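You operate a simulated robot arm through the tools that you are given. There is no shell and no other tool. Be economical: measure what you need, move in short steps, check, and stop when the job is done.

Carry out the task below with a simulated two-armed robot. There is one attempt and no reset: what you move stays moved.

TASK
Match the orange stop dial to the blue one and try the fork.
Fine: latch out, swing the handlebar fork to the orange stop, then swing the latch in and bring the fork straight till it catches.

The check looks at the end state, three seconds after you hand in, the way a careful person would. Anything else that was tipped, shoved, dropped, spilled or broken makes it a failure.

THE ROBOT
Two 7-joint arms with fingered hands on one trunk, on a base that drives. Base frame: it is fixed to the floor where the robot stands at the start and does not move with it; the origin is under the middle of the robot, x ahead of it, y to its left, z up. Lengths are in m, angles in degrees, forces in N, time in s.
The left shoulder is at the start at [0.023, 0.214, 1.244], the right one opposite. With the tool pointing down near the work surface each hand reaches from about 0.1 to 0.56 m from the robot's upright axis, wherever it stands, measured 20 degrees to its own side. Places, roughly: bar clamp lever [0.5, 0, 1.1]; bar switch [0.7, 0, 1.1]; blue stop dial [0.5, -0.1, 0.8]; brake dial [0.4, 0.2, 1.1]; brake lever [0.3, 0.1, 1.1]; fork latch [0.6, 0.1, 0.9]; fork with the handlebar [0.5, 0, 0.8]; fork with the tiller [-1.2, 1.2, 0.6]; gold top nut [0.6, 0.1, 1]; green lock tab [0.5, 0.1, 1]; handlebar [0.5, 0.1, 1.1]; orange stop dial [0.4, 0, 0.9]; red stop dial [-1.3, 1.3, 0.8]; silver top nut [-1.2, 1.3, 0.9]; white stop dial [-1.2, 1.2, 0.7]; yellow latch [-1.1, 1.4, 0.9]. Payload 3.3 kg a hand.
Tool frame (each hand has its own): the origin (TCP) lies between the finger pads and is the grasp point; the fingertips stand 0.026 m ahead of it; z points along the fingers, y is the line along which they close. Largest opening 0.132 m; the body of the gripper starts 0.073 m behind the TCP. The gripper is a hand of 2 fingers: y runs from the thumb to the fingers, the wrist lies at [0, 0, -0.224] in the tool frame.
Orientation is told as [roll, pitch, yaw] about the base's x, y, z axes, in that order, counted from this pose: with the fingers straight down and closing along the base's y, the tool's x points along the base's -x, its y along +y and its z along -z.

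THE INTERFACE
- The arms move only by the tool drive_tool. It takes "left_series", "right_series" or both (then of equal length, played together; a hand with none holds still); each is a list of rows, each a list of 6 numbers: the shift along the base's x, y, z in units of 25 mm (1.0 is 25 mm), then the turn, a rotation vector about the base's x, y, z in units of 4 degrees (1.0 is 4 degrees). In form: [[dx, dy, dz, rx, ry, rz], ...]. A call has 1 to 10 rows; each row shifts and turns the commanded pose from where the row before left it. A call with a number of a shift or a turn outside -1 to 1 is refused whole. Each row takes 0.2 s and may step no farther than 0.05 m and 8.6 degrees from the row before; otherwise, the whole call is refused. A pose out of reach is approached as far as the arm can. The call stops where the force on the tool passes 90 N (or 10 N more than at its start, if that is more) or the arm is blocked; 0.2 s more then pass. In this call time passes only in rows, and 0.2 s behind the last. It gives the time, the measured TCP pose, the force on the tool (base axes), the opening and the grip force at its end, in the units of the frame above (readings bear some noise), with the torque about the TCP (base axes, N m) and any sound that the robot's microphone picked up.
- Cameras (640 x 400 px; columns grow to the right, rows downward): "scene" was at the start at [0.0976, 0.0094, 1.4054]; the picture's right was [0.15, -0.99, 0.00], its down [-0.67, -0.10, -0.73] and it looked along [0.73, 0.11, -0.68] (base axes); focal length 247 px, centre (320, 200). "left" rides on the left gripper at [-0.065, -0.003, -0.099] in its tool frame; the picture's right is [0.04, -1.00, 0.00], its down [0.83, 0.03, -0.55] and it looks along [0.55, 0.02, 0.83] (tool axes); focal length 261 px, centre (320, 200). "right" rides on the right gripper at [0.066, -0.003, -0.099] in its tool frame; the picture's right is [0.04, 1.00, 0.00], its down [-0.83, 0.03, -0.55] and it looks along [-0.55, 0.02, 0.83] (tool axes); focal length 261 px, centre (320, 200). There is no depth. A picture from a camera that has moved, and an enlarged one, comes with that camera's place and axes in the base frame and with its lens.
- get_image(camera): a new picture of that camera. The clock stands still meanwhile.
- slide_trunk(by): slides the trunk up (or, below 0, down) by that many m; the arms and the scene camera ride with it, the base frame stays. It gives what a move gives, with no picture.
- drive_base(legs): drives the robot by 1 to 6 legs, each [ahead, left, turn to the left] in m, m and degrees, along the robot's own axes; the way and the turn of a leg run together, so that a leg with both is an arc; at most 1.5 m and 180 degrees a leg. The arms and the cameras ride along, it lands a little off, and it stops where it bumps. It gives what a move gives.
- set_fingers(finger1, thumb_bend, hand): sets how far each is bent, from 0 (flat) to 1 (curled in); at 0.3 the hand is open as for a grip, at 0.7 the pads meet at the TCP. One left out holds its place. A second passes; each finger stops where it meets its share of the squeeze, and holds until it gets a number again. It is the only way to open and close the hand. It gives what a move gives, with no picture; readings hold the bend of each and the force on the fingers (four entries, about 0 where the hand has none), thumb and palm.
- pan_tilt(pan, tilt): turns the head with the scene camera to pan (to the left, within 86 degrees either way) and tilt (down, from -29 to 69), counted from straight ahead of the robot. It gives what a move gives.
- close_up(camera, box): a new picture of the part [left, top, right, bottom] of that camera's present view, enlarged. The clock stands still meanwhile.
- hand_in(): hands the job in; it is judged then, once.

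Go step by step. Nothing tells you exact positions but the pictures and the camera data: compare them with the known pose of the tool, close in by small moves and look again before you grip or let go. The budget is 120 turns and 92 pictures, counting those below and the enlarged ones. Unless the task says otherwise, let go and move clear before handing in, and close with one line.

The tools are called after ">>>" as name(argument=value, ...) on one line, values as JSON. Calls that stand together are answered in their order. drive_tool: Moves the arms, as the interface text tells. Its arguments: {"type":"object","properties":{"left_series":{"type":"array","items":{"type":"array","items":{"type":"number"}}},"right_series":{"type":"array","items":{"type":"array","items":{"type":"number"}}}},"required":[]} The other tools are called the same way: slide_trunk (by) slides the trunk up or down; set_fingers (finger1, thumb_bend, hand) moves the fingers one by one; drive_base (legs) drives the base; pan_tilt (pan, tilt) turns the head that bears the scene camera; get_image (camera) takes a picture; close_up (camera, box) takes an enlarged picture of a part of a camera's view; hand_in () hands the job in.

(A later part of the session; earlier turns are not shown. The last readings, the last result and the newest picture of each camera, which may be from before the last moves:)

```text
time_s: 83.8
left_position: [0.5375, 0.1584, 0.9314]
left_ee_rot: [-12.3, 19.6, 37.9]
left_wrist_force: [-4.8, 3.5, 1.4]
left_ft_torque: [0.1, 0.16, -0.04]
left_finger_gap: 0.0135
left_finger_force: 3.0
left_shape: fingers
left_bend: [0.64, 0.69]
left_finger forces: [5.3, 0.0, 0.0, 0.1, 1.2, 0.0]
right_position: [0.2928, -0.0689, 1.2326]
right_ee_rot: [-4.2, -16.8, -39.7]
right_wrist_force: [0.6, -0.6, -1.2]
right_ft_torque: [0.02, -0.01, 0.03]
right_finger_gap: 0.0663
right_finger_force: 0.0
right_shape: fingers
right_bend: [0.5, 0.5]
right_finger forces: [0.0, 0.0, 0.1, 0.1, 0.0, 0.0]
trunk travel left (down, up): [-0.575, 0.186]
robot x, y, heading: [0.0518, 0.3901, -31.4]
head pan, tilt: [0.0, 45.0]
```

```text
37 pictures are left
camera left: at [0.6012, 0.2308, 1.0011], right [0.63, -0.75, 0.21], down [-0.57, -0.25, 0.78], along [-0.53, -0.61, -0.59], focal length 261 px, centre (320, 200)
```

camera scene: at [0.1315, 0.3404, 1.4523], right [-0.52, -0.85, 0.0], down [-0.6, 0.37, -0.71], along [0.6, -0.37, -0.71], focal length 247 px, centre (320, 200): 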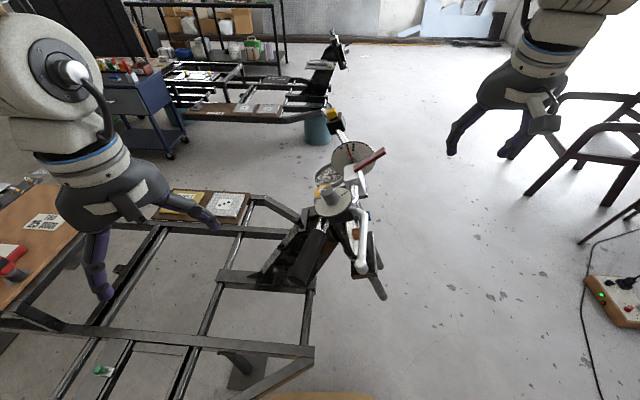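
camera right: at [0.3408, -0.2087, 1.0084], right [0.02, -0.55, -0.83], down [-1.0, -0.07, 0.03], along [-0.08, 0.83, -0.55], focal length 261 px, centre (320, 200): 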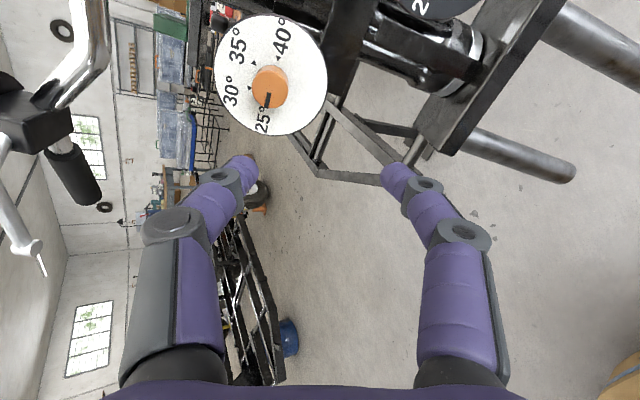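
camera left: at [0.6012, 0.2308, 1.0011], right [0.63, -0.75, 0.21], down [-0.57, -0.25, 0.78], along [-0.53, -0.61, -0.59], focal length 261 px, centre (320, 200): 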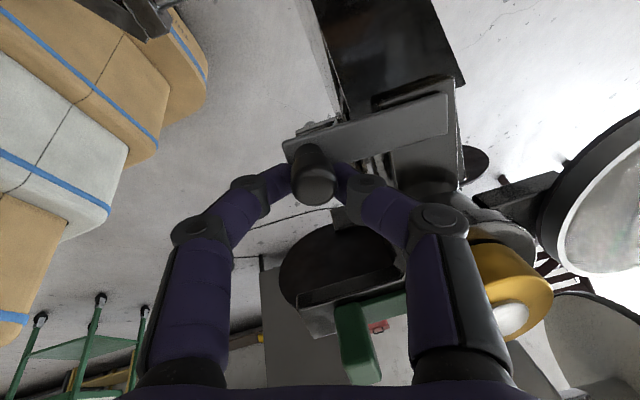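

Gripped. Trial: a small push of the peg rearward, to feel whether it swings that way.

>>> drive_tool(left_series=[[0.12, 0.19, -0.1, 0, 0, 0], [0.12, 0.19, -0.1, 0, 0, 0]])

>>> close_up(camera="left", box=[220, 60, 500, 260])

```text
time_s: 84.4
left_position: [0.5431, 0.1699, 0.9259]
left_ee_rot: [-12.5, 19.4, 37.9]
left_wrist_force: [-3.9, 4.2, 5.4]
left_ft_torque: [0.11, 0.13, -0.13]
left_finger_gap: 0.0126
left_finger_force: 6.1
left_shape: fingers
left_bend: [0.67, 0.69]
left_finger forces: [8.5, 0.1, 0.0, 0.1, 4.4, 0.1]
right_position: [0.292, -0.0683, 1.2334]
right_ee_rot: [-4.2, -16.8, -39.7]
right_wrist_force: [0.2, -0.1, 0.7]
right_ft_torque: [-0.05, 0.01, 0.01]
right_finger_gap: 0.0661
right_finger_force: 0.0
right_shape: fingers
right_bend: [0.5, 0.5]
right_finger forces: [0.0, 0.0, 0.0, 0.1, 0.0, 0.1]
trunk travel left (down, up): [-0.575, 0.186]
robot x, y, heading: [0.0509, 0.3917, -31.8]
head pan, tilt: [0.0, 45.0]
```

```text
2.00 times, centred on (360, 160) of left
camera zoom: at [0.6073, 0.2399, 0.9967], right [0.63, -0.75, 0.22], down [-0.57, -0.25, 0.78], along [-0.53, -0.61, -0.59], focal length 521 px, centre (240, 280)
```

zoom: 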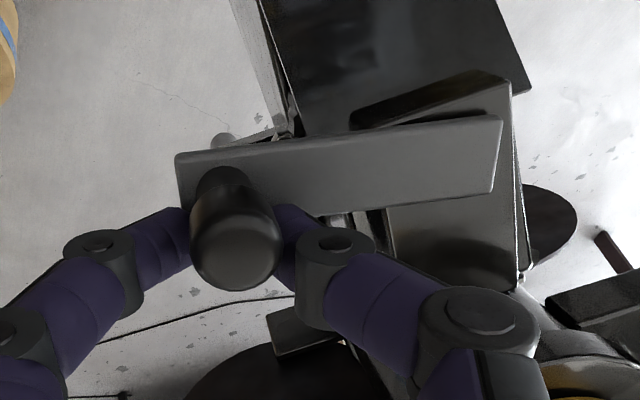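

It swings rearward freely (away from the head, i.e. outward). Following the arc further to find its end.

>>> drive_tool(left_series=[[0.27, 0.29, -0.17, 0, 0, 0], [0.31, 0.2, -0.15, 0, 0, 0], [0.32, 0.14, -0.13, 0, 0, 0], [0.38, 0.09, -0.12, 0, 0, 0]])

>>> close_up(camera="left", box=[200, 40, 520, 260])

```text
time_s: 85.4
left_position: [0.5752, 0.1863, 0.9113]
left_ee_rot: [-12.4, 19.5, 38.0]
left_wrist_force: [2.0, -4.6, 5.6]
left_ft_torque: [-0.16, -0.11, 0.01]
left_finger_gap: 0.008
left_finger_force: 3.9
left_shape: fingers
left_bend: [0.7, 0.68]
left_finger forces: [0.1, 0.0, 0.0, 0.0, 8.5, 0.1]
right_position: [0.2925, -0.0701, 1.2313]
right_ee_rot: [-4.0, -16.7, -39.7]
right_wrist_force: [-0.1, -0.5, 0.5]
right_ft_torque: [0.0, 0.01, -0.01]
right_finger_gap: 0.0657
right_finger_force: 0.0
right_shape: fingers
right_bend: [0.5, 0.5]
right_finger forces: [0.0, 0.1, 0.1, 0.0, 0.1, 0.1]
trunk travel left (down, up): [-0.575, 0.186]
robot x, y, heading: [0.0507, 0.3911, -31.4]
head pan, tilt: [0.0, 45.0]
```

```text
1.82 times, centred on (360, 150) of left
camera zoom: at [0.6392, 0.2572, 0.982], right [0.62, -0.75, 0.22], down [-0.57, -0.25, 0.78], along [-0.53, -0.61, -0.59], focal length 474 px, centre (247, 291)
```

zoom: 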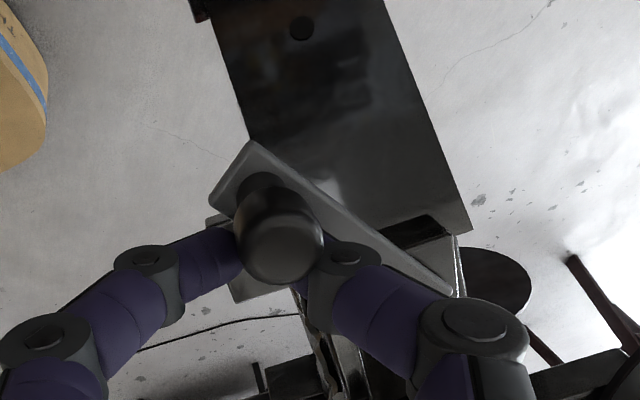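

>>> drive_tool(left_series=[[0.35, 0.05, -0.1, 0, 0, 0], [0.35, 0.0, -0.08, 0, 0, 0], [0.35, -0.05, -0.06, 0, 0, 0]])

>>> close_up(camera="left", box=[200, 40, 520, 260])

```text
time_s: 86.2
left_position: [0.5837, 0.1864, 0.9103]
left_ee_rot: [-12.5, 19.6, 37.9]
left_wrist_force: [0.0, -8.6, 9.2]
left_ft_torque: [-0.31, -0.05, -0.1]
left_finger_gap: 0.0094
left_finger_force: 6.8
left_shape: fingers
left_bend: [0.7, 0.68]
left_finger forces: [0.0, 0.0, 0.0, 0.0, 12.9, 0.0]
left hand out of reach, approached as far as the arm can: row 2, 3
right_position: [0.2922, -0.0696, 1.2336]
right_ee_rot: [-4.0, -16.8, -39.8]
right_wrist_force: [0.3, 0.0, 0.2]
right_ft_torque: [0.0, 0.03, -0.02]
right_finger_gap: 0.0662
right_finger_force: 0.1
right_shape: fingers
right_bend: [0.5, 0.5]
right_finger forces: [0.0, 0.0, 0.0, 0.0, 0.0, 0.0]
trunk travel left (down, up): [-0.575, 0.186]
robot x, y, heading: [0.051, 0.3907, -31.2]
head pan, tilt: [0.0, 45.0]
```

```text
1.82 times, centred on (360, 150) of left
camera zoom: at [0.6472, 0.2583, 0.9796], right [0.63, -0.75, 0.22], down [-0.57, -0.25, 0.78], along [-0.53, -0.61, -0.59], focal length 474 px, centre (247, 291)
```

zoom: 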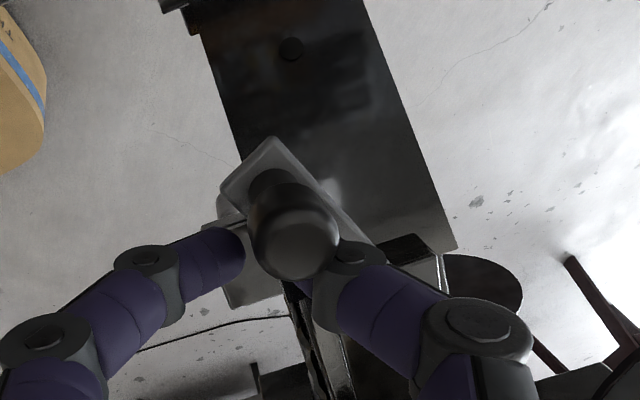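

The latch is swung well out (about 55°), at my reach limit. Release the peg and withdraw upward.

>>> set_fingers(hand="left", finger1=0.5, thumb_bend=0.5)

>>> drive_tool(left_series=[[0, 0.2, 0.8, 0, 0, 0], [0, 0.3, 0.9, 0, 0, 0], [0, 0.3, 0.9, 0, 0, 0], [0, 0.3, 0.9, 0, 0, 0], [0, 0.3, 0.9, 0, 0, 0], [0, 0.3, 0.9, 0, 0, 0], [0, 0.3, 0.9, 0, 0, 0], [0, 0.3, 0.9, 0, 0, 0], [0, 0.3, 0.9, 0, 0, 0], [0, 0.3, 0.9, 0, 0, 0]])

>>> get_image(camera="left")

```text
time_s: 87.2
left_position: [0.5837, 0.1885, 0.9098]
left_ee_rot: [-12.3, 19.6, 38.0]
left_wrist_force: [2.9, 2.3, 4.1]
left_ft_torque: [-0.18, -0.15, 0.24]
left_finger_gap: 0.0677
left_finger_force: 3.1
left_shape: fingers
left_bend: [0.5, 0.5]
left_finger forces: [0.1, 0.1, 0.0, 0.0, 5.7, 0.1]
right_position: [0.2942, -0.0688, 1.2329]
right_ee_rot: [-4.0, -16.8, -39.6]
right_wrist_force: [-0.3, -0.2, -0.1]
right_ft_torque: [-0.02, -0.01, 0.0]
right_finger_gap: 0.0661
right_finger_force: 0.0
right_shape: fingers
right_bend: [0.5, 0.5]
right_finger forces: [0.0, 0.1, 0.0, 0.0, 0.0, 0.2]
trunk travel left (down, up): [-0.575, 0.186]
robot x, y, heading: [0.0522, 0.3947, -31.1]
head pan, tilt: [0.0, 45.0]
```

```text
time_s: 89.4
left_position: [0.5821, 0.2594, 1.1318]
left_ee_rot: [-12.4, 19.5, 37.8]
left_wrist_force: [-0.9, 0.5, 0.0]
left_ft_torque: [0.02, 0.01, 0.03]
left_finger_gap: 0.0663
left_finger_force: 0.0
left_shape: fingers
left_bend: [0.5, 0.5]
left_finger forces: [0.1, 0.0, 0.0, 0.1, 0.1, 0.0]
right_position: [0.2927, -0.0693, 1.2322]
right_ee_rot: [-4.1, -16.8, -39.7]
right_wrist_force: [0.7, -0.2, -0.2]
right_ft_torque: [0.01, 0.02, 0.0]
right_finger_gap: 0.0661
right_finger_force: 0.1
right_shape: fingers
right_bend: [0.5, 0.5]
right_finger forces: [0.1, 0.0, 0.1, 0.0, 0.0, 0.0]
trunk travel left (down, up): [-0.575, 0.186]
robot x, y, heading: [0.0545, 0.3906, -31.4]
head pan, tilt: [0.0, 45.0]
```

```text
33 pictures are left
camera left: at [0.6464, 0.3299, 1.2015], right [0.63, -0.75, 0.21], down [-0.57, -0.25, 0.78], along [-0.53, -0.61, -0.59], focal length 261 px, centre (320, 200)
```

left: 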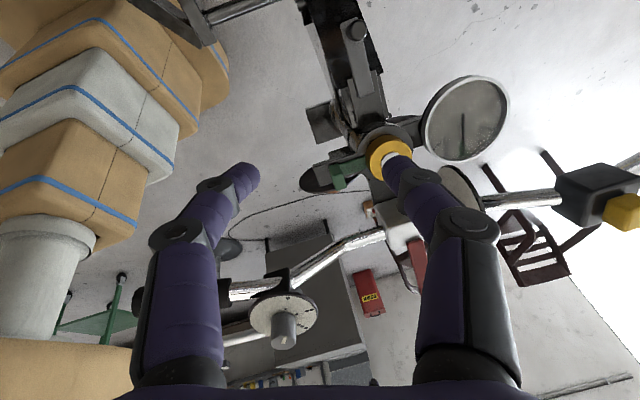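

The latch now points straight back along the backbone: fully out. Next park the left hand outward and bring the right hand over the black grip near [0.33,0.25,1.08].

>>> drive_tool(left_series=[[-0.3, 0.8, 0.5, 0, 0, 0], [-0.3, 0.8, 0.5, 0, 0, 0], [-0.3, 0.8, 0.5, 0, 0, 0], [-0.3, 0.8, 0.5, 0, 0, 0], [-0.3, 0.8, 0.5, 0, 0, 0], [-0.3, 0.8, 0.5, 0, 0, 0], [-0.3, 0.8, 0.4, 0, 0, 0], [-0.3, 0.8, 0.4, 0, 0, 0], [-0.3, 0.8, 0.4, 0, 0, 0], [-0.3, 0.8, 0.4, 0, 0, 0]])

>>> drive_tool(right_series=[[0, 1, 0, 0.6, 0.6, -1], [0, 1, 0, 0.6, 0.6, -1], [0, 1, 0, 0.6, 0.6, -1], [0, 1, 0, 0.6, 0.6, -1], [0, 1, 0, 0.6, 0.6, -1], [0.2, 1, 0, 0, 0, 0], [0.2, 1, 0, 0, 0, 0], [0.2, 1, 0, 0, 0, 0], [0.3, 1, 0, 0, 0, 0], [0.3, 1, 0, 0, 0, 0]])

>>> get_image(camera="scene")

>>> get_image(camera="right")

```text
time_s: 91.6
left_position: [0.5071, 0.4612, 1.2488]
left_ee_rot: [-12.3, 19.5, 37.9]
left_wrist_force: [-0.1, 0.5, -0.2]
left_ft_torque: [-0.02, -0.02, -0.01]
left_finger_gap: 0.0662
left_finger_force: 0.1
left_shape: fingers
left_bend: [0.5, 0.5]
left_finger forces: [0.0, 0.0, 0.1, 0.1, 0.1, 0.1]
right_position: [0.2927, -0.0688, 1.2328]
right_ee_rot: [-4.1, -16.8, -39.7]
right_wrist_force: [0.5, 0.8, -0.4]
right_ft_torque: [-0.02, 0.0, 0.02]
right_finger_gap: 0.0663
right_finger_force: 0.0
right_shape: fingers
right_bend: [0.5, 0.5]
right_finger forces: [0.1, 0.0, 0.0, 0.0, 0.0, 0.1]
trunk travel left (down, up): [-0.575, 0.186]
robot x, y, heading: [0.0527, 0.3903, -31.4]
head pan, tilt: [0.0, 45.0]
```

```text
time_s: 93.8
left_position: [0.5078, 0.462, 1.2482]
left_ee_rot: [-12.3, 19.6, 37.9]
left_wrist_force: [0.0, 1.3, -0.3]
left_ft_torque: [-0.03, 0.0, -0.03]
left_finger_gap: 0.0663
left_finger_force: 0.0
left_shape: fingers
left_bend: [0.5, 0.5]
left_finger forces: [0.0, 0.1, 0.0, 0.1, 0.0, 0.1]
right_position: [0.3233, 0.182, 1.233]
right_ee_rot: [-5.5, 0.0, -59.7]
right_wrist_force: [0.0, -0.3, 0.4]
right_ft_torque: [0.04, 0.0, 0.02]
right_finger_gap: 0.0658
right_finger_force: 0.0
right_shape: fingers
right_bend: [0.5, 0.5]
right_finger forces: [0.1, 0.0, 0.0, 0.0, 0.0, 0.0]
trunk travel left (down, up): [-0.575, 0.186]
robot x, y, heading: [0.0511, 0.3933, -31.3]
head pan, tilt: [0.0, 45.0]
```

```text
32 pictures are left
camera scene: at [0.1316, 0.3419, 1.4522], right [-0.52, -0.85, 0.0], down [-0.6, 0.37, -0.71], along [0.6, -0.37, -0.71], focal length 247 px, centre (320, 200)
```

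scene: 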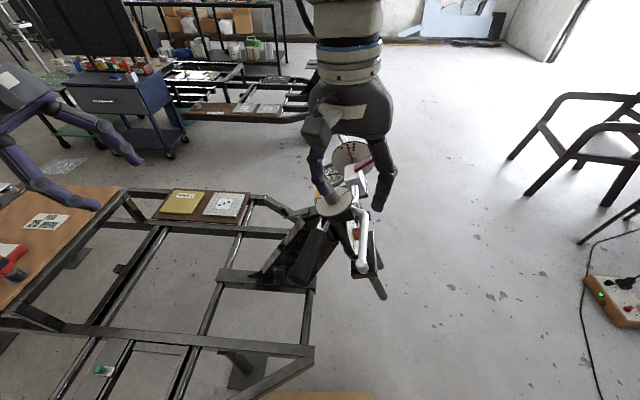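

```text
31 pictures are left
camera right: at [0.2965, 0.2402, 1.3304], right [0.84, 0.54, -0.1], down [0.5, -0.67, 0.55], along [0.23, -0.51, -0.83], focal length 261 px, centre (320, 200)
```

right: 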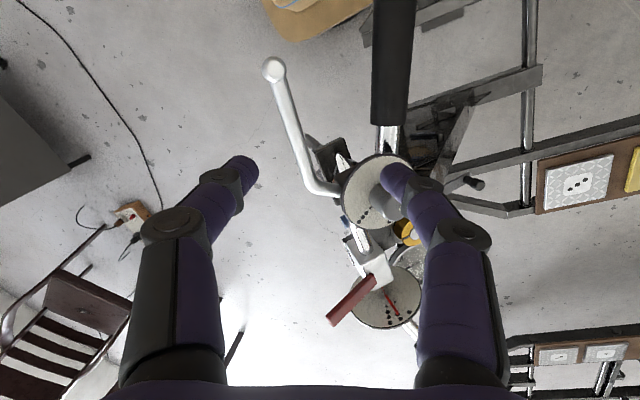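

>>> set_fingers(hand="right", finger1=0.44, thumb_bend=0.44)

>>> drive_tool(right_series=[[0.16, 0.85, -0.3, 0, 0, 0.7], [0.16, 0.85, -0.3, 0, 0, 0.7], [0.16, 0.86, -0.3, 0, 0, 0.7], [0, 0, -0.9, 0, 0, 0], [0, 0, -0.9, 0, 0, 0]])

>>> get_image(camera="right")

>>> close_up(camera="scene", box=[230, 130, 410, 290])

```text
time_s: 94.8
left_position: [0.5064, 0.4605, 1.2482]
left_ee_rot: [-12.4, 19.4, 37.9]
left_wrist_force: [-0.2, -0.6, -0.9]
left_ft_torque: [-0.03, -0.01, -0.02]
left_finger_gap: 0.0664
left_finger_force: 0.0
left_shape: fingers
left_bend: [0.5, 0.5]
left_finger forces: [0.1, 0.0, 0.1, 0.0, 0.1, 0.1]
right_position: [0.3233, 0.1807, 1.2337]
right_ee_rot: [-5.5, 0.1, -59.6]
right_wrist_force: [0.4, -0.1, -0.2]
right_ft_torque: [0.0, 0.02, -0.03]
right_finger_gap: 0.0866
right_finger_force: 0.1
right_shape: fingers
right_bend: [0.44, 0.44]
right_finger forces: [0.0, 0.0, 0.1, 0.1, 0.0, 0.0]
trunk travel left (down, up): [-0.575, 0.186]
robot x, y, heading: [0.051, 0.3933, -31.3]
head pan, tilt: [0.0, 45.0]
```

```text
time_s: 96.2
left_position: [0.507, 0.4602, 1.2482]
left_ee_rot: [-12.3, 19.6, 37.9]
left_wrist_force: [-0.3, 0.2, 0.1]
left_ft_torque: [0.01, 0.02, -0.01]
left_finger_gap: 0.0663
left_finger_force: 0.0
left_shape: fingers
left_bend: [0.5, 0.5]
left_finger forces: [0.0, 0.0, 0.1, 0.1, 0.0, 0.0]
right_position: [0.3516, 0.2225, 1.2148]
right_ee_rot: [0.4, -2.5, -54.8]
right_wrist_force: [0.2, -0.8, -0.1]
right_ft_torque: [-0.02, -0.02, 0.03]
right_finger_gap: 0.0863
right_finger_force: 0.1
right_shape: fingers
right_bend: [0.44, 0.44]
right_finger forces: [0.0, 0.0, 0.0, 0.0, 0.0, 0.0]
trunk travel left (down, up): [-0.575, 0.186]
robot x, y, heading: [0.0506, 0.3957, -31.4]
head pan, tilt: [0.0, 45.0]
stopped in row 5 (right hand): the arm was blocked; the commanded pose is now the measured one
```

```text
30 pictures are left
camera right: at [0.3084, 0.2765, 1.3083], right [0.79, 0.61, 0.01], down [0.49, -0.64, 0.59], along [0.36, -0.46, -0.81], focal length 261 px, centre (320, 200)
```

right: 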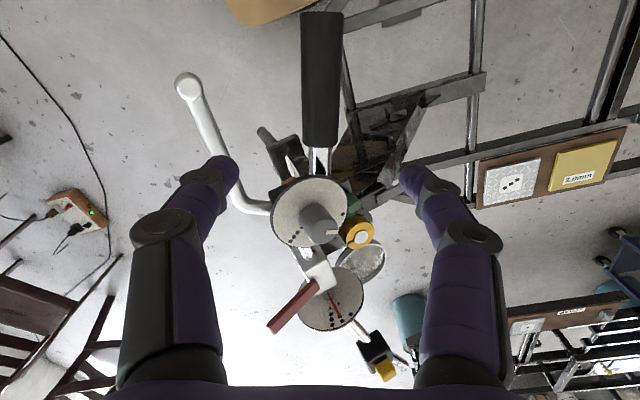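

```text
2.50 times, centred on (320, 210) of scene
camera zoom: at [0.1312, 0.3405, 1.4522], right [-0.52, -0.85, 0.0], down [-0.6, 0.37, -0.71], along [0.6, -0.37, -0.71], focal length 618 px, centre (320, 175)
```

zoom: 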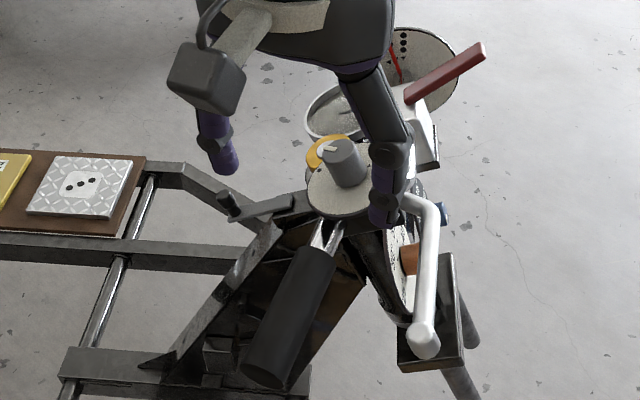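

The right arm is too folded this close (self-blocked). I'll back the base off 13 cm so it can reach the grip comfortably.

>>> drive_base(legs=[[-0.13, 0, 0]])

>>> drive_tool(right_series=[[0.85, -0.4, 0, 0, 0, 0], [0.85, -0.4, 0, 0, 0, 0], [0.85, -0.4, 0, 0, 0, 0], [0.85, -0.3, 0, 0, 0, 0]])

>>> get_image(camera="right")

```text
time_s: 97.5
left_position: [0.3935, 0.5308, 1.2485]
left_ee_rot: [-12.3, 19.5, 38.0]
left_wrist_force: [-0.1, 0.3, 0.2]
left_ft_torque: [-0.06, -0.02, 0.03]
left_finger_gap: 0.0663
left_finger_force: 0.1
left_shape: fingers
left_bend: [0.5, 0.5]
left_finger forces: [0.0, 0.0, 0.1, 0.0, 0.0, 0.0]
right_position: [0.239, 0.2915, 1.2134]
right_ee_rot: [0.4, -2.6, -54.7]
right_wrist_force: [0.2, 0.6, 0.1]
right_ft_torque: [-0.01, -0.04, 0.03]
right_finger_gap: 0.0866
right_finger_force: 0.1
right_shape: fingers
right_bend: [0.44, 0.44]
right_finger forces: [0.1, 0.0, 0.0, 0.1, 0.1, 0.0]
trunk travel left (down, up): [-0.575, 0.186]
robot x, y, heading: [-0.0588, 0.4606, -31.3]
head pan, tilt: [0.0, 45.0]
```

```text
time_s: 98.7
left_position: [0.3962, 0.5301, 1.2485]
left_ee_rot: [-12.3, 19.6, 38.0]
left_wrist_force: [0.7, 0.4, 0.2]
left_ft_torque: [-0.03, 0.01, -0.02]
left_finger_gap: 0.0666
left_finger_force: 0.1
left_shape: fingers
left_bend: [0.5, 0.5]
left_finger forces: [0.0, 0.0, 0.0, 0.0, 0.0, 0.0]
right_position: [0.3014, 0.2247, 1.246]
right_ee_rot: [5.1, -1.9, -57.9]
right_wrist_force: [-0.4, 1.1, 0.2]
right_ft_torque: [0.01, -0.01, -0.01]
right_finger_gap: 0.0867
right_finger_force: 0.0
right_shape: fingers
right_bend: [0.44, 0.44]
right_finger forces: [0.1, 0.0, 0.0, 0.0, 0.0, 0.0]
right hand out of reach, approached as far as the arm can: row 2, 3, 4
trunk travel left (down, up): [-0.575, 0.186]
robot x, y, heading: [-0.0578, 0.4591, -31.0]
head pan, tilt: [0.0, 45.0]
stopped in row 4 (right hand): the arm was blocked; the commanded pose is now the measured one
```

```text
28 pictures are left
camera right: at [0.2564, 0.2756, 1.3404], right [0.82, 0.57, 0.09], down [0.42, -0.7, 0.58], along [0.39, -0.44, -0.81], focal length 261 px, centre (320, 200)
```

right: 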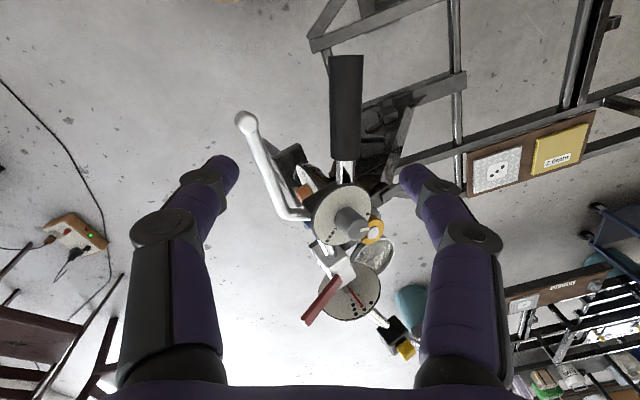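

The right arm doesn't like reaching across its midline; I'll shift the base to its left so the grip lies on the right arm's own side.

>>> drive_base(legs=[[-0.05, 0.2, 0]])

>>> drive_tool(right_series=[[-0.1, -0.9, 0, 0, 0, 0], [-0.1, -0.9, 0, 0, 0, 0], [-0.1, -0.9, 0, 0, 0, 0], [-0.1, -0.9, 0, 0, 0, 0], [-0.1, -0.9, 0, 0, 0, 0], [-0.1, -0.9, 0, 0, 0, 0]])

>>> get_image(camera="right")

```text
time_s: 100.3
left_position: [0.4572, 0.7262, 1.2481]
left_ee_rot: [-12.3, 19.6, 37.8]
left_wrist_force: [0.1, 0.9, 0.2]
left_ft_torque: [-0.03, 0.02, -0.02]
left_finger_gap: 0.0663
left_finger_force: 0.0
left_shape: fingers
left_bend: [0.5, 0.5]
left_finger forces: [0.1, 0.0, 0.0, 0.0, 0.0, 0.0]
right_position: [0.3643, 0.4212, 1.2453]
right_ee_rot: [5.0, -1.7, -58.0]
right_wrist_force: [0.4, 0.6, 0.2]
right_ft_torque: [0.0, 0.04, 0.01]
right_finger_gap: 0.0864
right_finger_force: 0.1
right_shape: fingers
right_bend: [0.44, 0.44]
right_finger forces: [0.0, 0.0, 0.1, 0.1, 0.0, 0.0]
trunk travel left (down, up): [-0.575, 0.186]
robot x, y, heading: [0.0005, 0.6564, -31.5]
head pan, tilt: [0.0, 45.0]
```

```text
time_s: 101.7
left_position: [0.4595, 0.7255, 1.2471]
left_ee_rot: [-12.3, 19.6, 37.7]
left_wrist_force: [0.0, 0.0, -0.3]
left_ft_torque: [0.01, 0.02, -0.04]
left_finger_gap: 0.0664
left_finger_force: 0.0
left_shape: fingers
left_bend: [0.5, 0.5]
left_finger forces: [0.0, 0.1, 0.0, 0.1, 0.1, 0.0]
right_position: [0.3502, 0.2849, 1.2427]
right_ee_rot: [5.1, -1.7, -58.1]
right_wrist_force: [-0.7, -0.1, -0.8]
right_ft_torque: [-0.01, 0.01, 0.02]
right_finger_gap: 0.0866
right_finger_force: 0.0
right_shape: fingers
right_bend: [0.44, 0.44]
right_finger forces: [0.0, 0.0, 0.1, 0.0, 0.1, 0.0]
trunk travel left (down, up): [-0.575, 0.186]
robot x, y, heading: [0.0011, 0.6585, -31.7]
head pan, tilt: [0.0, 45.0]
```

```text
27 pictures are left
camera right: at [0.3051, 0.335, 1.3384], right [0.82, 0.56, 0.09], down [0.42, -0.7, 0.58], along [0.39, -0.44, -0.81], focal length 261 px, centre (320, 200)
```

right: 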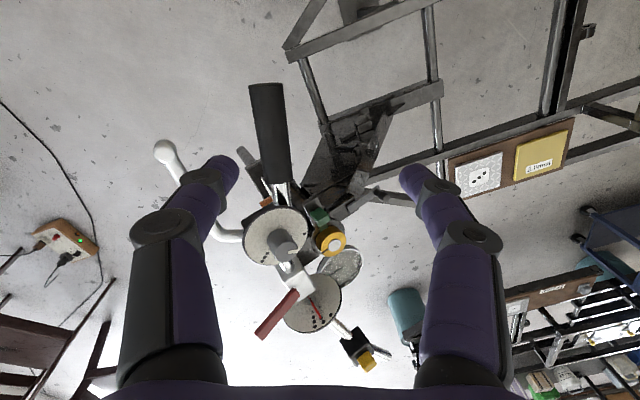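

>>> drive_tool(right_series=[[-0.34, -0.74, -0.3, 0, 0, 0.75], [-0.34, -0.74, -0.3, 0, 0, 0.75], [0, 0, -0.9, 0, 0, 0], [0, 0, -0.9, 0, 0, 0], [0, 0, -0.9, 0, 0, 0], [0, 0, -0.9, 0, 0, 0], [0, 0, -0.9, 0, 0, 0], [0, 0, -0.9, 0, 0, 0]])

>>> get_image(camera="right")

>>> get_image(camera="scene")

```text
time_s: 103.5
left_position: [0.458, 0.726, 1.2481]
left_ee_rot: [-12.2, 19.6, 37.8]
left_wrist_force: [-0.7, 0.2, 0.4]
left_ft_torque: [0.03, 0.01, 0.01]
left_finger_gap: 0.0663
left_finger_force: 0.1
left_shape: fingers
left_bend: [0.5, 0.5]
left_finger forces: [0.1, 0.0, 0.0, 0.1, 0.0, 0.0]
right_position: [0.332, 0.2485, 1.0926]
right_ee_rot: [5.0, -1.7, -52.0]
right_wrist_force: [1.0, -0.1, 0.2]
right_ft_torque: [0.02, 0.0, -0.01]
right_finger_gap: 0.0867
right_finger_force: 0.0
right_shape: fingers
right_bend: [0.44, 0.44]
right_finger forces: [0.0, 0.1, 0.0, 0.0, 0.0, 0.1]
trunk travel left (down, up): [-0.575, 0.186]
robot x, y, heading: [0.0002, 0.6551, -31.5]
head pan, tilt: [0.0, 45.0]
```

```text
26 pictures are left
camera right: at [0.2809, 0.2946, 1.1877], right [0.76, 0.65, 0.09], down [0.49, -0.65, 0.58], along [0.43, -0.4, -0.81], focal length 261 px, centre (320, 200)
```

right: 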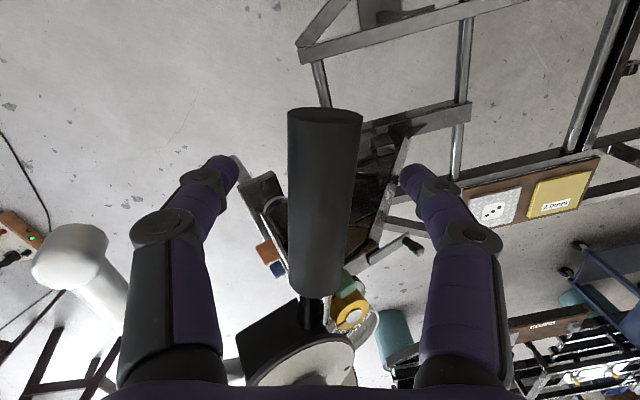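

```text
25 pictures are left
camera scene: at [0.0821, 0.6056, 1.4522], right [-0.52, -0.85, 0.0], down [-0.6, 0.37, -0.71], along [0.6, -0.37, -0.71], focal length 247 px, centre (320, 200)
```

scene: 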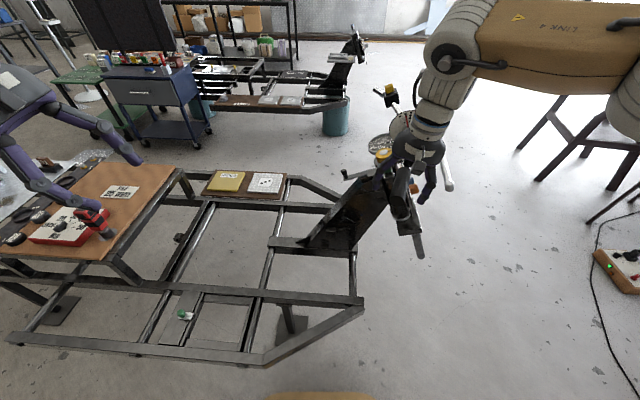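

The grip is centred between the fingers. Lower 12 mm and close.

>>> drive_tool(right_series=[[0, 0, -0.5, 0, 0, 0]])

>>> set_fingers(hand="right", finger1=0.75, thumb_bend=0.75)

```text
time_s: 103.9
left_position: [0.4587, 0.7252, 1.2476]
left_ee_rot: [-12.2, 19.5, 37.8]
left_wrist_force: [0.0, -0.9, 1.0]
left_ft_torque: [-0.02, 0.0, 0.01]
left_finger_gap: 0.0664
left_finger_force: 0.1
left_shape: fingers
left_bend: [0.5, 0.5]
left_finger forces: [0.1, 0.0, 0.0, 0.0, 0.1, 0.0]
right_position: [0.333, 0.2488, 1.0804]
right_ee_rot: [5.0, -1.7, -52.1]
right_wrist_force: [0.8, -0.2, 0.1]
right_ft_torque: [-0.01, 0.03, 0.01]
right_finger_gap: 0.0865
right_finger_force: 0.0
right_shape: fingers
right_bend: [0.44, 0.44]
right_finger forces: [0.0, 0.0, 0.1, 0.0, 0.1, 0.0]
trunk travel left (down, up): [-0.575, 0.186]
robot x, y, heading: [0.0006, 0.6577, -31.6]
head pan, tilt: [0.0, 45.0]
```

```text
time_s: 104.9
left_position: [0.4576, 0.7251, 1.2493]
left_ee_rot: [-12.3, 19.6, 37.8]
left_wrist_force: [-0.2, -0.5, -0.4]
left_ft_torque: [-0.03, 0.01, -0.02]
left_finger_gap: 0.0665
left_finger_force: 0.0
left_shape: fingers
left_bend: [0.5, 0.5]
left_finger forces: [0.0, 0.1, 0.1, 0.0, 0.0, 0.0]
right_position: [0.3308, 0.2477, 1.0799]
right_ee_rot: [4.8, -1.7, -52.0]
right_wrist_force: [-5.2, -1.4, -12.6]
right_ft_torque: [0.0, 0.03, -0.02]
right_finger_gap: 0.0054
right_finger_force: 10.0
right_shape: fingers
right_bend: [0.72, 0.67]
right_finger forces: [8.2, 0.0, 0.0, 0.0, 12.2, 0.1]
trunk travel left (down, up): [-0.575, 0.186]
robot x, y, heading: [-0.0003, 0.656, -31.5]
head pan, tilt: [0.0, 45.0]
```

Gripped. First a gentle 5° swing of the grip rearward (fork steering toward the orange side) to see that the fork is free.

>>> drive_tool(right_series=[[0.24, 0.38, -0.2, -0.13, -0.215, -0.57], [0.24, 0.38, -0.2, -0.13, -0.215, -0.57]])

>>> get_image(camera="right")

```text
time_s: 105.5
left_position: [0.4581, 0.7242, 1.2479]
left_ee_rot: [-12.3, 19.5, 37.7]
left_wrist_force: [-0.2, 0.1, 0.4]
left_ft_torque: [-0.04, 0.01, -0.01]
left_finger_gap: 0.0662
left_finger_force: 0.0
left_shape: fingers
left_bend: [0.5, 0.5]
left_finger forces: [0.0, 0.0, 0.0, 0.0, 0.0, 0.1]
right_position: [0.3446, 0.2664, 1.0707]
right_ee_rot: [5.8, -3.4, -56.7]
right_wrist_force: [-6.2, -1.6, -13.1]
right_ft_torque: [0.0, 0.02, 0.0]
right_finger_gap: 0.0057
right_finger_force: 9.9
right_shape: fingers
right_bend: [0.72, 0.67]
right_finger forces: [8.4, 0.1, 0.1, 0.0, 11.8, 0.0]
trunk travel left (down, up): [-0.575, 0.186]
robot x, y, heading: [0.0005, 0.6585, -31.7]
head pan, tilt: [0.0, 45.0]
```

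```text
24 pictures are left
camera right: at [0.2945, 0.3187, 1.1628], right [0.8, 0.59, 0.1], down [0.42, -0.68, 0.6], along [0.42, -0.44, -0.79], focal length 261 px, centre (320, 200)
```

right: 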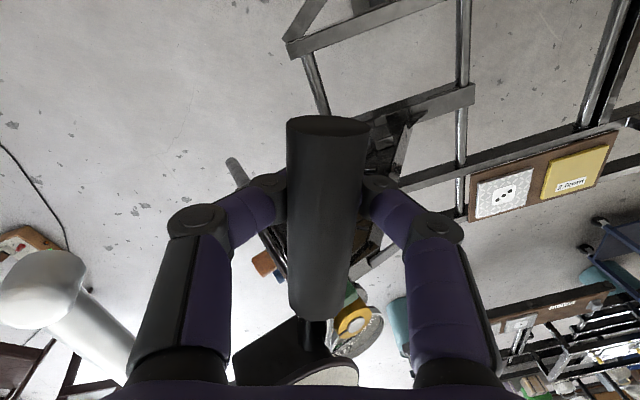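

The fork is free. Continue the arc until it meets the stop.

>>> drive_tool(right_series=[[0.28, 0.36, -0.2, -0.13, -0.215, -0.57], [0.28, 0.35, -0.19, -0.13, -0.215, -0.57], [0.31, 0.33, -0.2, -0.13, -0.215, -0.57], [0.31, 0.32, -0.19, -0.13, -0.215, -0.57], [0.34, 0.3, -0.19, -0.13, -0.215, -0.57], [0.34, 0.3, -0.19, -0.13, -0.215, -0.57]])

>>> drive_tool(right_series=[[0.37, 0.27, -0.18, -0.13, -0.215, -0.57], [0.37, 0.26, -0.18, -0.13, -0.215, -0.57], [0.39, 0.24, -0.18, -0.13, -0.215, -0.57]])

>>> get_image(camera="scene")

```text
time_s: 106.9
left_position: [0.4603, 0.7252, 1.2468]
left_ee_rot: [-12.2, 19.6, 37.8]
left_wrist_force: [0.4, -0.7, -0.4]
left_ft_torque: [0.01, 0.01, 0.02]
left_finger_gap: 0.0665
left_finger_force: 0.1
left_shape: fingers
left_bend: [0.5, 0.5]
left_finger forces: [0.0, 0.0, 0.0, 0.1, 0.0, 0.0]
right_position: [0.391, 0.3168, 1.0429]
right_ee_rot: [8.9, -8.7, -70.8]
right_wrist_force: [-1.5, -1.8, -9.4]
right_ft_torque: [-0.01, 0.01, -0.04]
right_finger_gap: 0.0054
right_finger_force: 9.3
right_shape: fingers
right_bend: [0.72, 0.67]
right_finger forces: [8.8, 0.0, 0.1, 0.0, 9.8, 0.0]
trunk travel left (down, up): [-0.575, 0.186]
robot x, y, heading: [0.0002, 0.6543, -31.5]
head pan, tilt: [0.0, 45.0]
```

```text
time_s: 107.7
left_position: [0.4551, 0.7235, 1.249]
left_ee_rot: [-12.3, 19.5, 37.8]
left_wrist_force: [0.5, 0.0, 0.7]
left_ft_torque: [0.01, 0.03, 0.0]
left_finger_gap: 0.0663
left_finger_force: 0.0
left_shape: fingers
left_bend: [0.5, 0.5]
left_finger forces: [0.0, 0.1, 0.0, 0.0, 0.0, 0.0]
right_position: [0.415, 0.3315, 1.0296]
right_ee_rot: [11.1, -11.0, -78.1]
right_wrist_force: [-17.9, -12.4, 0.6]
right_ft_torque: [-0.05, 0.08, 0.12]
right_finger_gap: 0.0034
right_finger_force: 10.8
right_shape: fingers
right_bend: [0.74, 0.63]
right_finger forces: [3.1, 0.0, 0.0, 0.1, 18.2, 0.0]
trunk travel left (down, up): [-0.575, 0.186]
robot x, y, heading: [-0.0064, 0.659, -31.6]
head pan, tilt: [0.0, 45.0]
```

```text
23 pictures are left
camera scene: at [0.0782, 0.6034, 1.4525], right [-0.52, -0.85, 0.0], down [-0.6, 0.37, -0.71], along [0.6, -0.37, -0.71], focal length 247 px, centre (320, 200)
```

scene: 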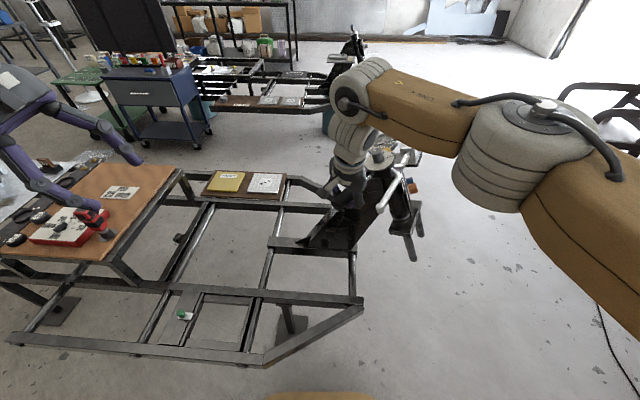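

Resistance appears at about 26° – the stop. One more small push to confirm it's hard against it.

>>> drive_tool(right_series=[[0.3, 0.18, -0.14, 0, 0, 0]])

>>> close_up(camera="scene", box=[300, 110, 440, 270])

>>> get_image(camera="right")

```text
time_s: 108.1
left_position: [0.4543, 0.7238, 1.2482]
left_ee_rot: [-12.4, 19.4, 37.8]
left_wrist_force: [0.1, 0.0, -0.2]
left_ft_torque: [-0.01, -0.02, 0.0]
left_finger_gap: 0.0665
left_finger_force: 0.1
left_shape: fingers
left_bend: [0.5, 0.5]
left_finger forces: [0.0, 0.0, 0.0, 0.0, 0.0, 0.1]
right_position: [0.4213, 0.3366, 1.0259]
right_ee_rot: [10.8, -10.8, -78.1]
right_wrist_force: [-23.2, -15.6, -1.3]
right_ft_torque: [-0.01, -0.07, 0.29]
right_finger_gap: 0.0037
right_finger_force: 11.6
right_shape: fingers
right_bend: [0.75, 0.61]
right_finger forces: [0.1, 0.1, 0.0, 0.0, 22.9, 0.0]
trunk travel left (down, up): [-0.575, 0.186]
robot x, y, heading: [0.0003, 0.6558, -31.5]
head pan, tilt: [0.0, 45.0]
```

```text
2.50 times, centred on (370, 190) of scene
camera zoom: at [0.078, 0.6031, 1.4523], right [-0.52, -0.85, 0.0], down [-0.6, 0.37, -0.71], along [0.6, -0.37, -0.71], focal length 618 px, centre (195, 225)
```

zoom: 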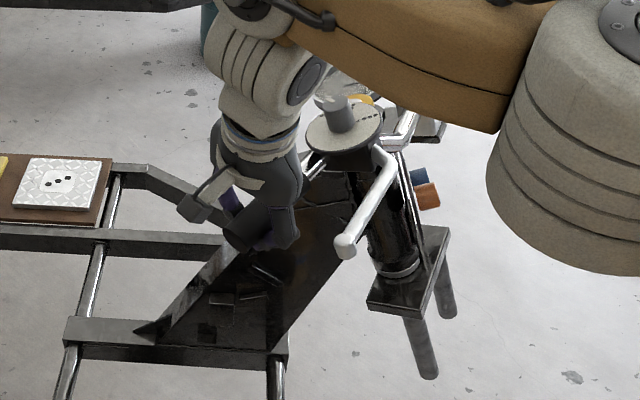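

```text
21 pictures are left
camera right: at [0.3835, 0.4119, 1.1066], right [0.94, 0.28, 0.18], down [0.08, -0.71, 0.7], along [0.32, -0.64, -0.7], focal length 261 px, centre (320, 200)
```

right: 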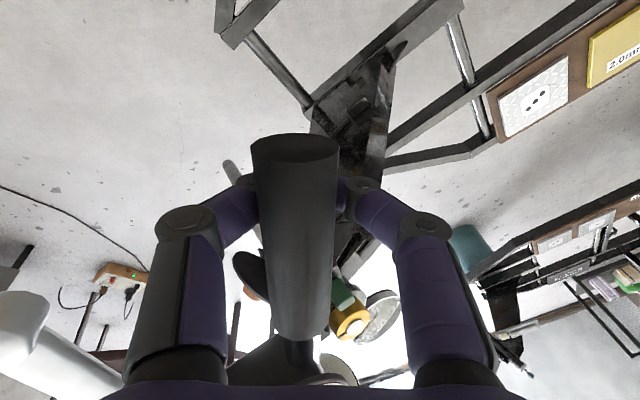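

The fork is hard against the orange-side stop (about 28 N reaction). I'll ease off slightly, open the right hand, lift clear and see whether the fork stays.

>>> drive_tool(right_series=[[-0.2, -0.12, 0.1, 0, 0, 0]])

>>> set_fingers(hand="right", finger1=0.4, thumb_bend=0.4)

>>> drive_tool(right_series=[[0, 0, 0.9, 0, 0, 0], [0, 0, 0.9, 0, 0, 0], [0, 0, 0.9, 0, 0, 0], [0, 0, 0.9, 0, 0, 0], [0, 0, 0.9, 0, 0, 0], [0, 0, 0.9, 0, 0, 0], [0, 0, 0.9, 0, 0, 0], [0, 0, 0.9, 0, 0, 0]])

>>> get_image(camera="right")

```text
time_s: 108.5
left_position: [0.4562, 0.7224, 1.2481]
left_ee_rot: [-12.2, 19.5, 38.0]
left_wrist_force: [0.0, 0.0, 1.3]
left_ft_torque: [0.03, 0.0, 0.03]
left_finger_gap: 0.0663
left_finger_force: 0.0
left_shape: fingers
left_bend: [0.5, 0.5]
left_finger forces: [0.1, 0.0, 0.0, 0.0, 0.0, 0.1]
right_position: [0.4193, 0.3358, 1.0266]
right_ee_rot: [10.9, -10.7, -77.7]
right_wrist_force: [-14.3, -14.3, -14.8]
right_ft_torque: [0.04, -0.27, 0.23]
right_finger_gap: 0.0037
right_finger_force: 11.7
right_shape: fingers
right_bend: [0.75, 0.61]
right_finger forces: [0.6, 0.0, 0.0, 0.0, 23.1, 0.0]
trunk travel left (down, up): [-0.575, 0.186]
robot x, y, heading: [0.0001, 0.6561, -31.6]
head pan, tilt: [0.0, 45.0]
```

```text
time_s: 109.5
left_position: [0.4577, 0.726, 1.2472]
left_ee_rot: [-12.3, 19.5, 37.8]
left_wrist_force: [0.4, 0.2, 0.4]
left_ft_torque: [0.02, 0.03, -0.01]
left_finger_gap: 0.0662
left_finger_force: 0.1
left_shape: fingers
left_bend: [0.5, 0.5]
left_finger forces: [0.1, 0.0, 0.1, 0.0, 0.0, 0.0]
right_position: [0.4223, 0.3379, 1.0288]
right_ee_rot: [11.0, -10.8, -77.8]
right_wrist_force: [0.3, 0.0, -0.2]
right_ft_torque: [0.03, 0.02, 0.01]
right_finger_gap: 0.0996
right_finger_force: 0.0
right_shape: fingers
right_bend: [0.4, 0.4]
right_finger forces: [0.0, 0.0, 0.1, 0.1, 0.0, 0.0]
trunk travel left (down, up): [-0.575, 0.186]
robot x, y, heading: [-0.0003, 0.6561, -31.4]
head pan, tilt: [0.0, 45.0]
```

```text
time_s: 111.5
left_position: [0.4581, 0.7248, 1.2477]
left_ee_rot: [-12.2, 19.5, 37.9]
left_wrist_force: [0.4, 0.1, -0.2]
left_ft_torque: [0.03, -0.02, -0.02]
left_finger_gap: 0.0661
left_finger_force: 0.1
left_shape: fingers
left_bend: [0.5, 0.5]
left_finger forces: [0.1, 0.1, 0.0, 0.0, 0.0, 0.0]
right_position: [0.4124, 0.288, 1.2096]
right_ee_rot: [12.4, -7.5, -83.8]
right_wrist_force: [-0.1, -0.7, 0.5]
right_ft_torque: [0.01, -0.02, 0.0]
right_finger_gap: 0.1
right_finger_force: 0.1
right_shape: fingers
right_bend: [0.4, 0.4]
right_finger forces: [0.0, 0.0, 0.0, 0.1, 0.0, 0.1]
trunk travel left (down, up): [-0.575, 0.186]
robot x, y, heading: [0.0038, 0.6582, -31.4]
head pan, tilt: [0.0, 45.0]
stopped in row 8 (right hand): the arm was blocked; the commanded pose is now the measured one
```

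```text
20 pictures are left
camera right: at [0.3805, 0.361, 1.294], right [0.96, 0.17, 0.21], down [0.0, -0.76, 0.65], along [0.27, -0.63, -0.73], focal length 261 px, centre (320, 200)
```

right: 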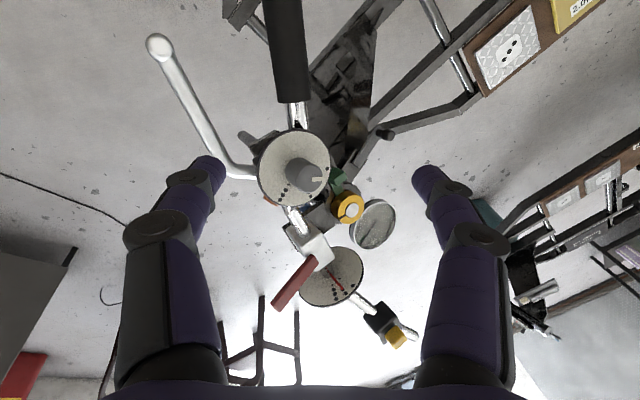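

The fork stays at the stop. Now park the right hand away, move the base closer, and lower the trunk so the left hand can reach the peg at about [0.62,0.172,0.89].

>>> drive_tool(right_series=[[-0.6, -0.9, 0.1, 0, 0, 0], [-0.6, -0.9, 0.1, 0, 0, 0], [-0.6, -0.9, 0.1, 0, 0, 0], [-0.6, -0.9, 0.1, 0, 0, 0], [-0.6, -0.9, 0.1, 0, 0, 0], [-0.6, -0.9, 0.1, 0, 0, 0], [-0.6, -0.9, 0.1, 0, 0, 0], [-0.6, -0.9, 0.1, 0, 0, 0], [-0.6, -0.9, 0.1, 0, 0, 0], [-0.6, -0.9, 0.1, 0, 0, 0]])

>>> drive_base(legs=[[0, -0.2, 0], [0.19, 0, 0]])

>>> slide_trunk(by=-0.12)

>>> get_image(camera="scene")

```text
time_s: 113.7
left_position: [0.4586, 0.7259, 1.2481]
left_ee_rot: [-12.1, 19.4, 37.9]
left_wrist_force: [-0.2, 1.2, -0.1]
left_ft_torque: [0.0, -0.03, 0.03]
left_finger_gap: 0.0661
left_finger_force: 0.0
left_shape: fingers
left_bend: [0.5, 0.5]
left_finger forces: [0.0, 0.0, 0.0, 0.0, 0.0, 0.0]
right_position: [0.2632, 0.0642, 1.2327]
right_ee_rot: [12.4, -7.8, -83.4]
right_wrist_force: [-0.1, 0.1, -0.3]
right_ft_torque: [0.02, 0.03, 0.01]
right_finger_gap: 0.0996
right_finger_force: 0.1
right_shape: fingers
right_bend: [0.4, 0.4]
right_finger forces: [0.1, 0.0, 0.0, 0.1, 0.0, 0.0]
trunk travel left (down, up): [-0.575, 0.186]
robot x, y, heading: [0.0023, 0.6553, -31.6]
head pan, tilt: [0.0, 45.0]
```

```text
time_s: 116.5
left_position: [0.5144, 0.4545, 1.2467]
left_ee_rot: [-12.2, 19.6, 37.6]
left_wrist_force: [-0.6, -0.2, 0.1]
left_ft_torque: [0.02, 0.03, 0.0]
left_finger_gap: 0.0663
left_finger_force: 0.0
left_shape: fingers
left_bend: [0.5, 0.5]
left_finger forces: [0.1, 0.0, 0.0, 0.0, 0.1, 0.0]
right_position: [0.3163, -0.205, 1.2331]
right_ee_rot: [12.2, -7.8, -83.8]
right_wrist_force: [0.3, -0.4, -0.3]
right_ft_torque: [0.04, 0.01, 0.0]
right_finger_gap: 0.0999
right_finger_force: 0.0
right_shape: fingers
right_bend: [0.4, 0.4]
right_finger forces: [0.0, 0.1, 0.1, 0.0, 0.1, 0.0]
trunk travel left (down, up): [-0.575, 0.186]
robot x, y, heading: [0.0533, 0.3882, -31.6]
head pan, tilt: [0.0, 45.0]
```

```text
time_s: 118.0
left_position: [0.5127, 0.4548, 1.128]
left_ee_rot: [-12.4, 19.4, 37.5]
left_wrist_force: [-0.5, 0.5, 0.7]
left_ft_torque: [-0.02, -0.01, 0.02]
left_finger_gap: 0.0663
left_finger_force: 0.1
left_shape: fingers
left_bend: [0.5, 0.5]
left_finger forces: [0.0, 0.0, 0.1, 0.0, 0.0, 0.0]
right_position: [0.315, -0.2056, 1.1139]
right_ee_rot: [12.3, -7.9, -83.7]
right_wrist_force: [-0.2, -0.5, 1.0]
right_ft_torque: [-0.01, -0.01, 0.0]
right_finger_gap: 0.0999
right_finger_force: 0.0
right_shape: fingers
right_bend: [0.4, 0.4]
right_finger forces: [0.0, 0.0, 0.1, 0.1, 0.1, 0.0]
trunk travel left (down, up): [-0.455, 0.306]
robot x, y, heading: [0.058, 0.3921, -31.5]
head pan, tilt: [0.0, 45.0]
```

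```text
19 pictures are left
camera scene: at [0.1431, 0.3327, 1.332], right [-0.53, -0.85, 0.0], down [-0.6, 0.37, -0.71], along [0.6, -0.37, -0.71], focal length 247 px, centre (320, 200)
```

scene: 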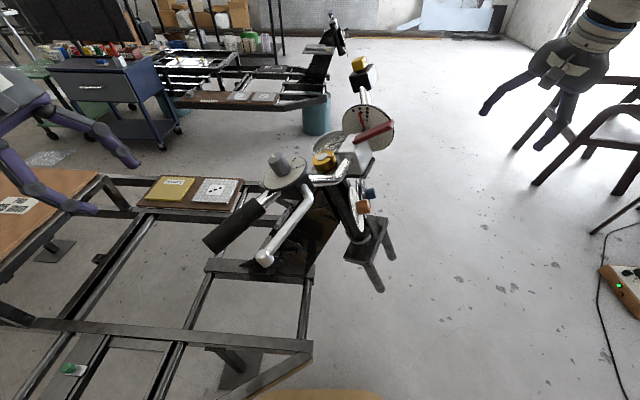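

>>> drive_tool(left_series=[[0.43, -1, -0.1, 0.854, -0.52, 0], [0.43, -1, -0.1, 0.854, -0.52, 0], [0.43, -1, -0.1, 0.854, -0.52, 0], [0.43, -1, -0.1, 0.854, -0.52, 0], [0.43, -1, -0.1, 0.854, -0.52, 0], [0.43, -1, -0.1, 0.854, -0.52, 0], [0.43, -1, -0.1, -0.52, -0.853, 0], [0.43, -1, -0.1, -0.52, -0.853, 0], [0.43, -1, -0.1, 0, 0, 0], [0.43, -1, -0.1, 0, 0, 0]])

>>> get_image(camera="left")

```text
time_s: 120.2
left_position: [0.5901, 0.2156, 1.0933]
left_ee_rot: [-11.5, -5.6, 39.2]
left_wrist_force: [-0.4, -0.1, -0.4]
left_ft_torque: [0.03, 0.0, 0.02]
left_finger_gap: 0.0663
left_finger_force: 0.1
left_shape: fingers
left_bend: [0.5, 0.5]
left_finger forces: [0.2, 0.1, 0.1, 0.0, 0.0, 0.0]
left hand out of reach, approached as far as the arm can: row 9, 10
right_position: [0.315, -0.2069, 1.1114]
right_ee_rot: [12.4, -7.9, -83.7]
right_wrist_force: [1.1, -0.4, 0.4]
right_ft_torque: [0.0, 0.0, 0.0]
right_finger_gap: 0.0999
right_finger_force: 0.1
right_shape: fingers
right_bend: [0.4, 0.4]
right_finger forces: [0.0, 0.1, 0.1, 0.0, 0.0, 0.0]
trunk travel left (down, up): [-0.455, 0.306]
robot x, y, heading: [0.0593, 0.3904, -31.7]
head pan, tilt: [0.0, 45.0]
```

```text
18 pictures are left
camera left: at [0.6239, 0.2629, 1.1971], right [0.57, -0.8, 0.19], down [-0.77, -0.45, 0.45], along [-0.27, -0.41, -0.87], focal length 261 px, centre (320, 200)
```

left: 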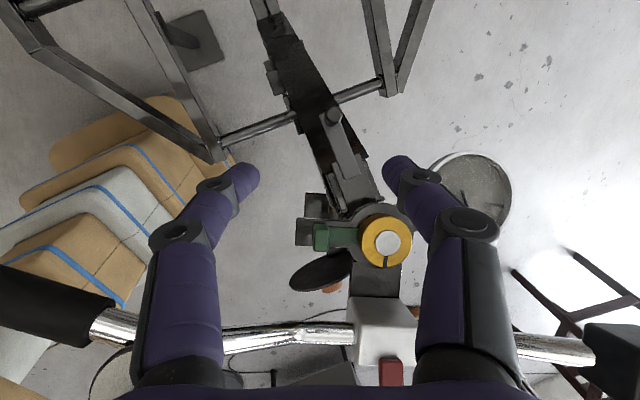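

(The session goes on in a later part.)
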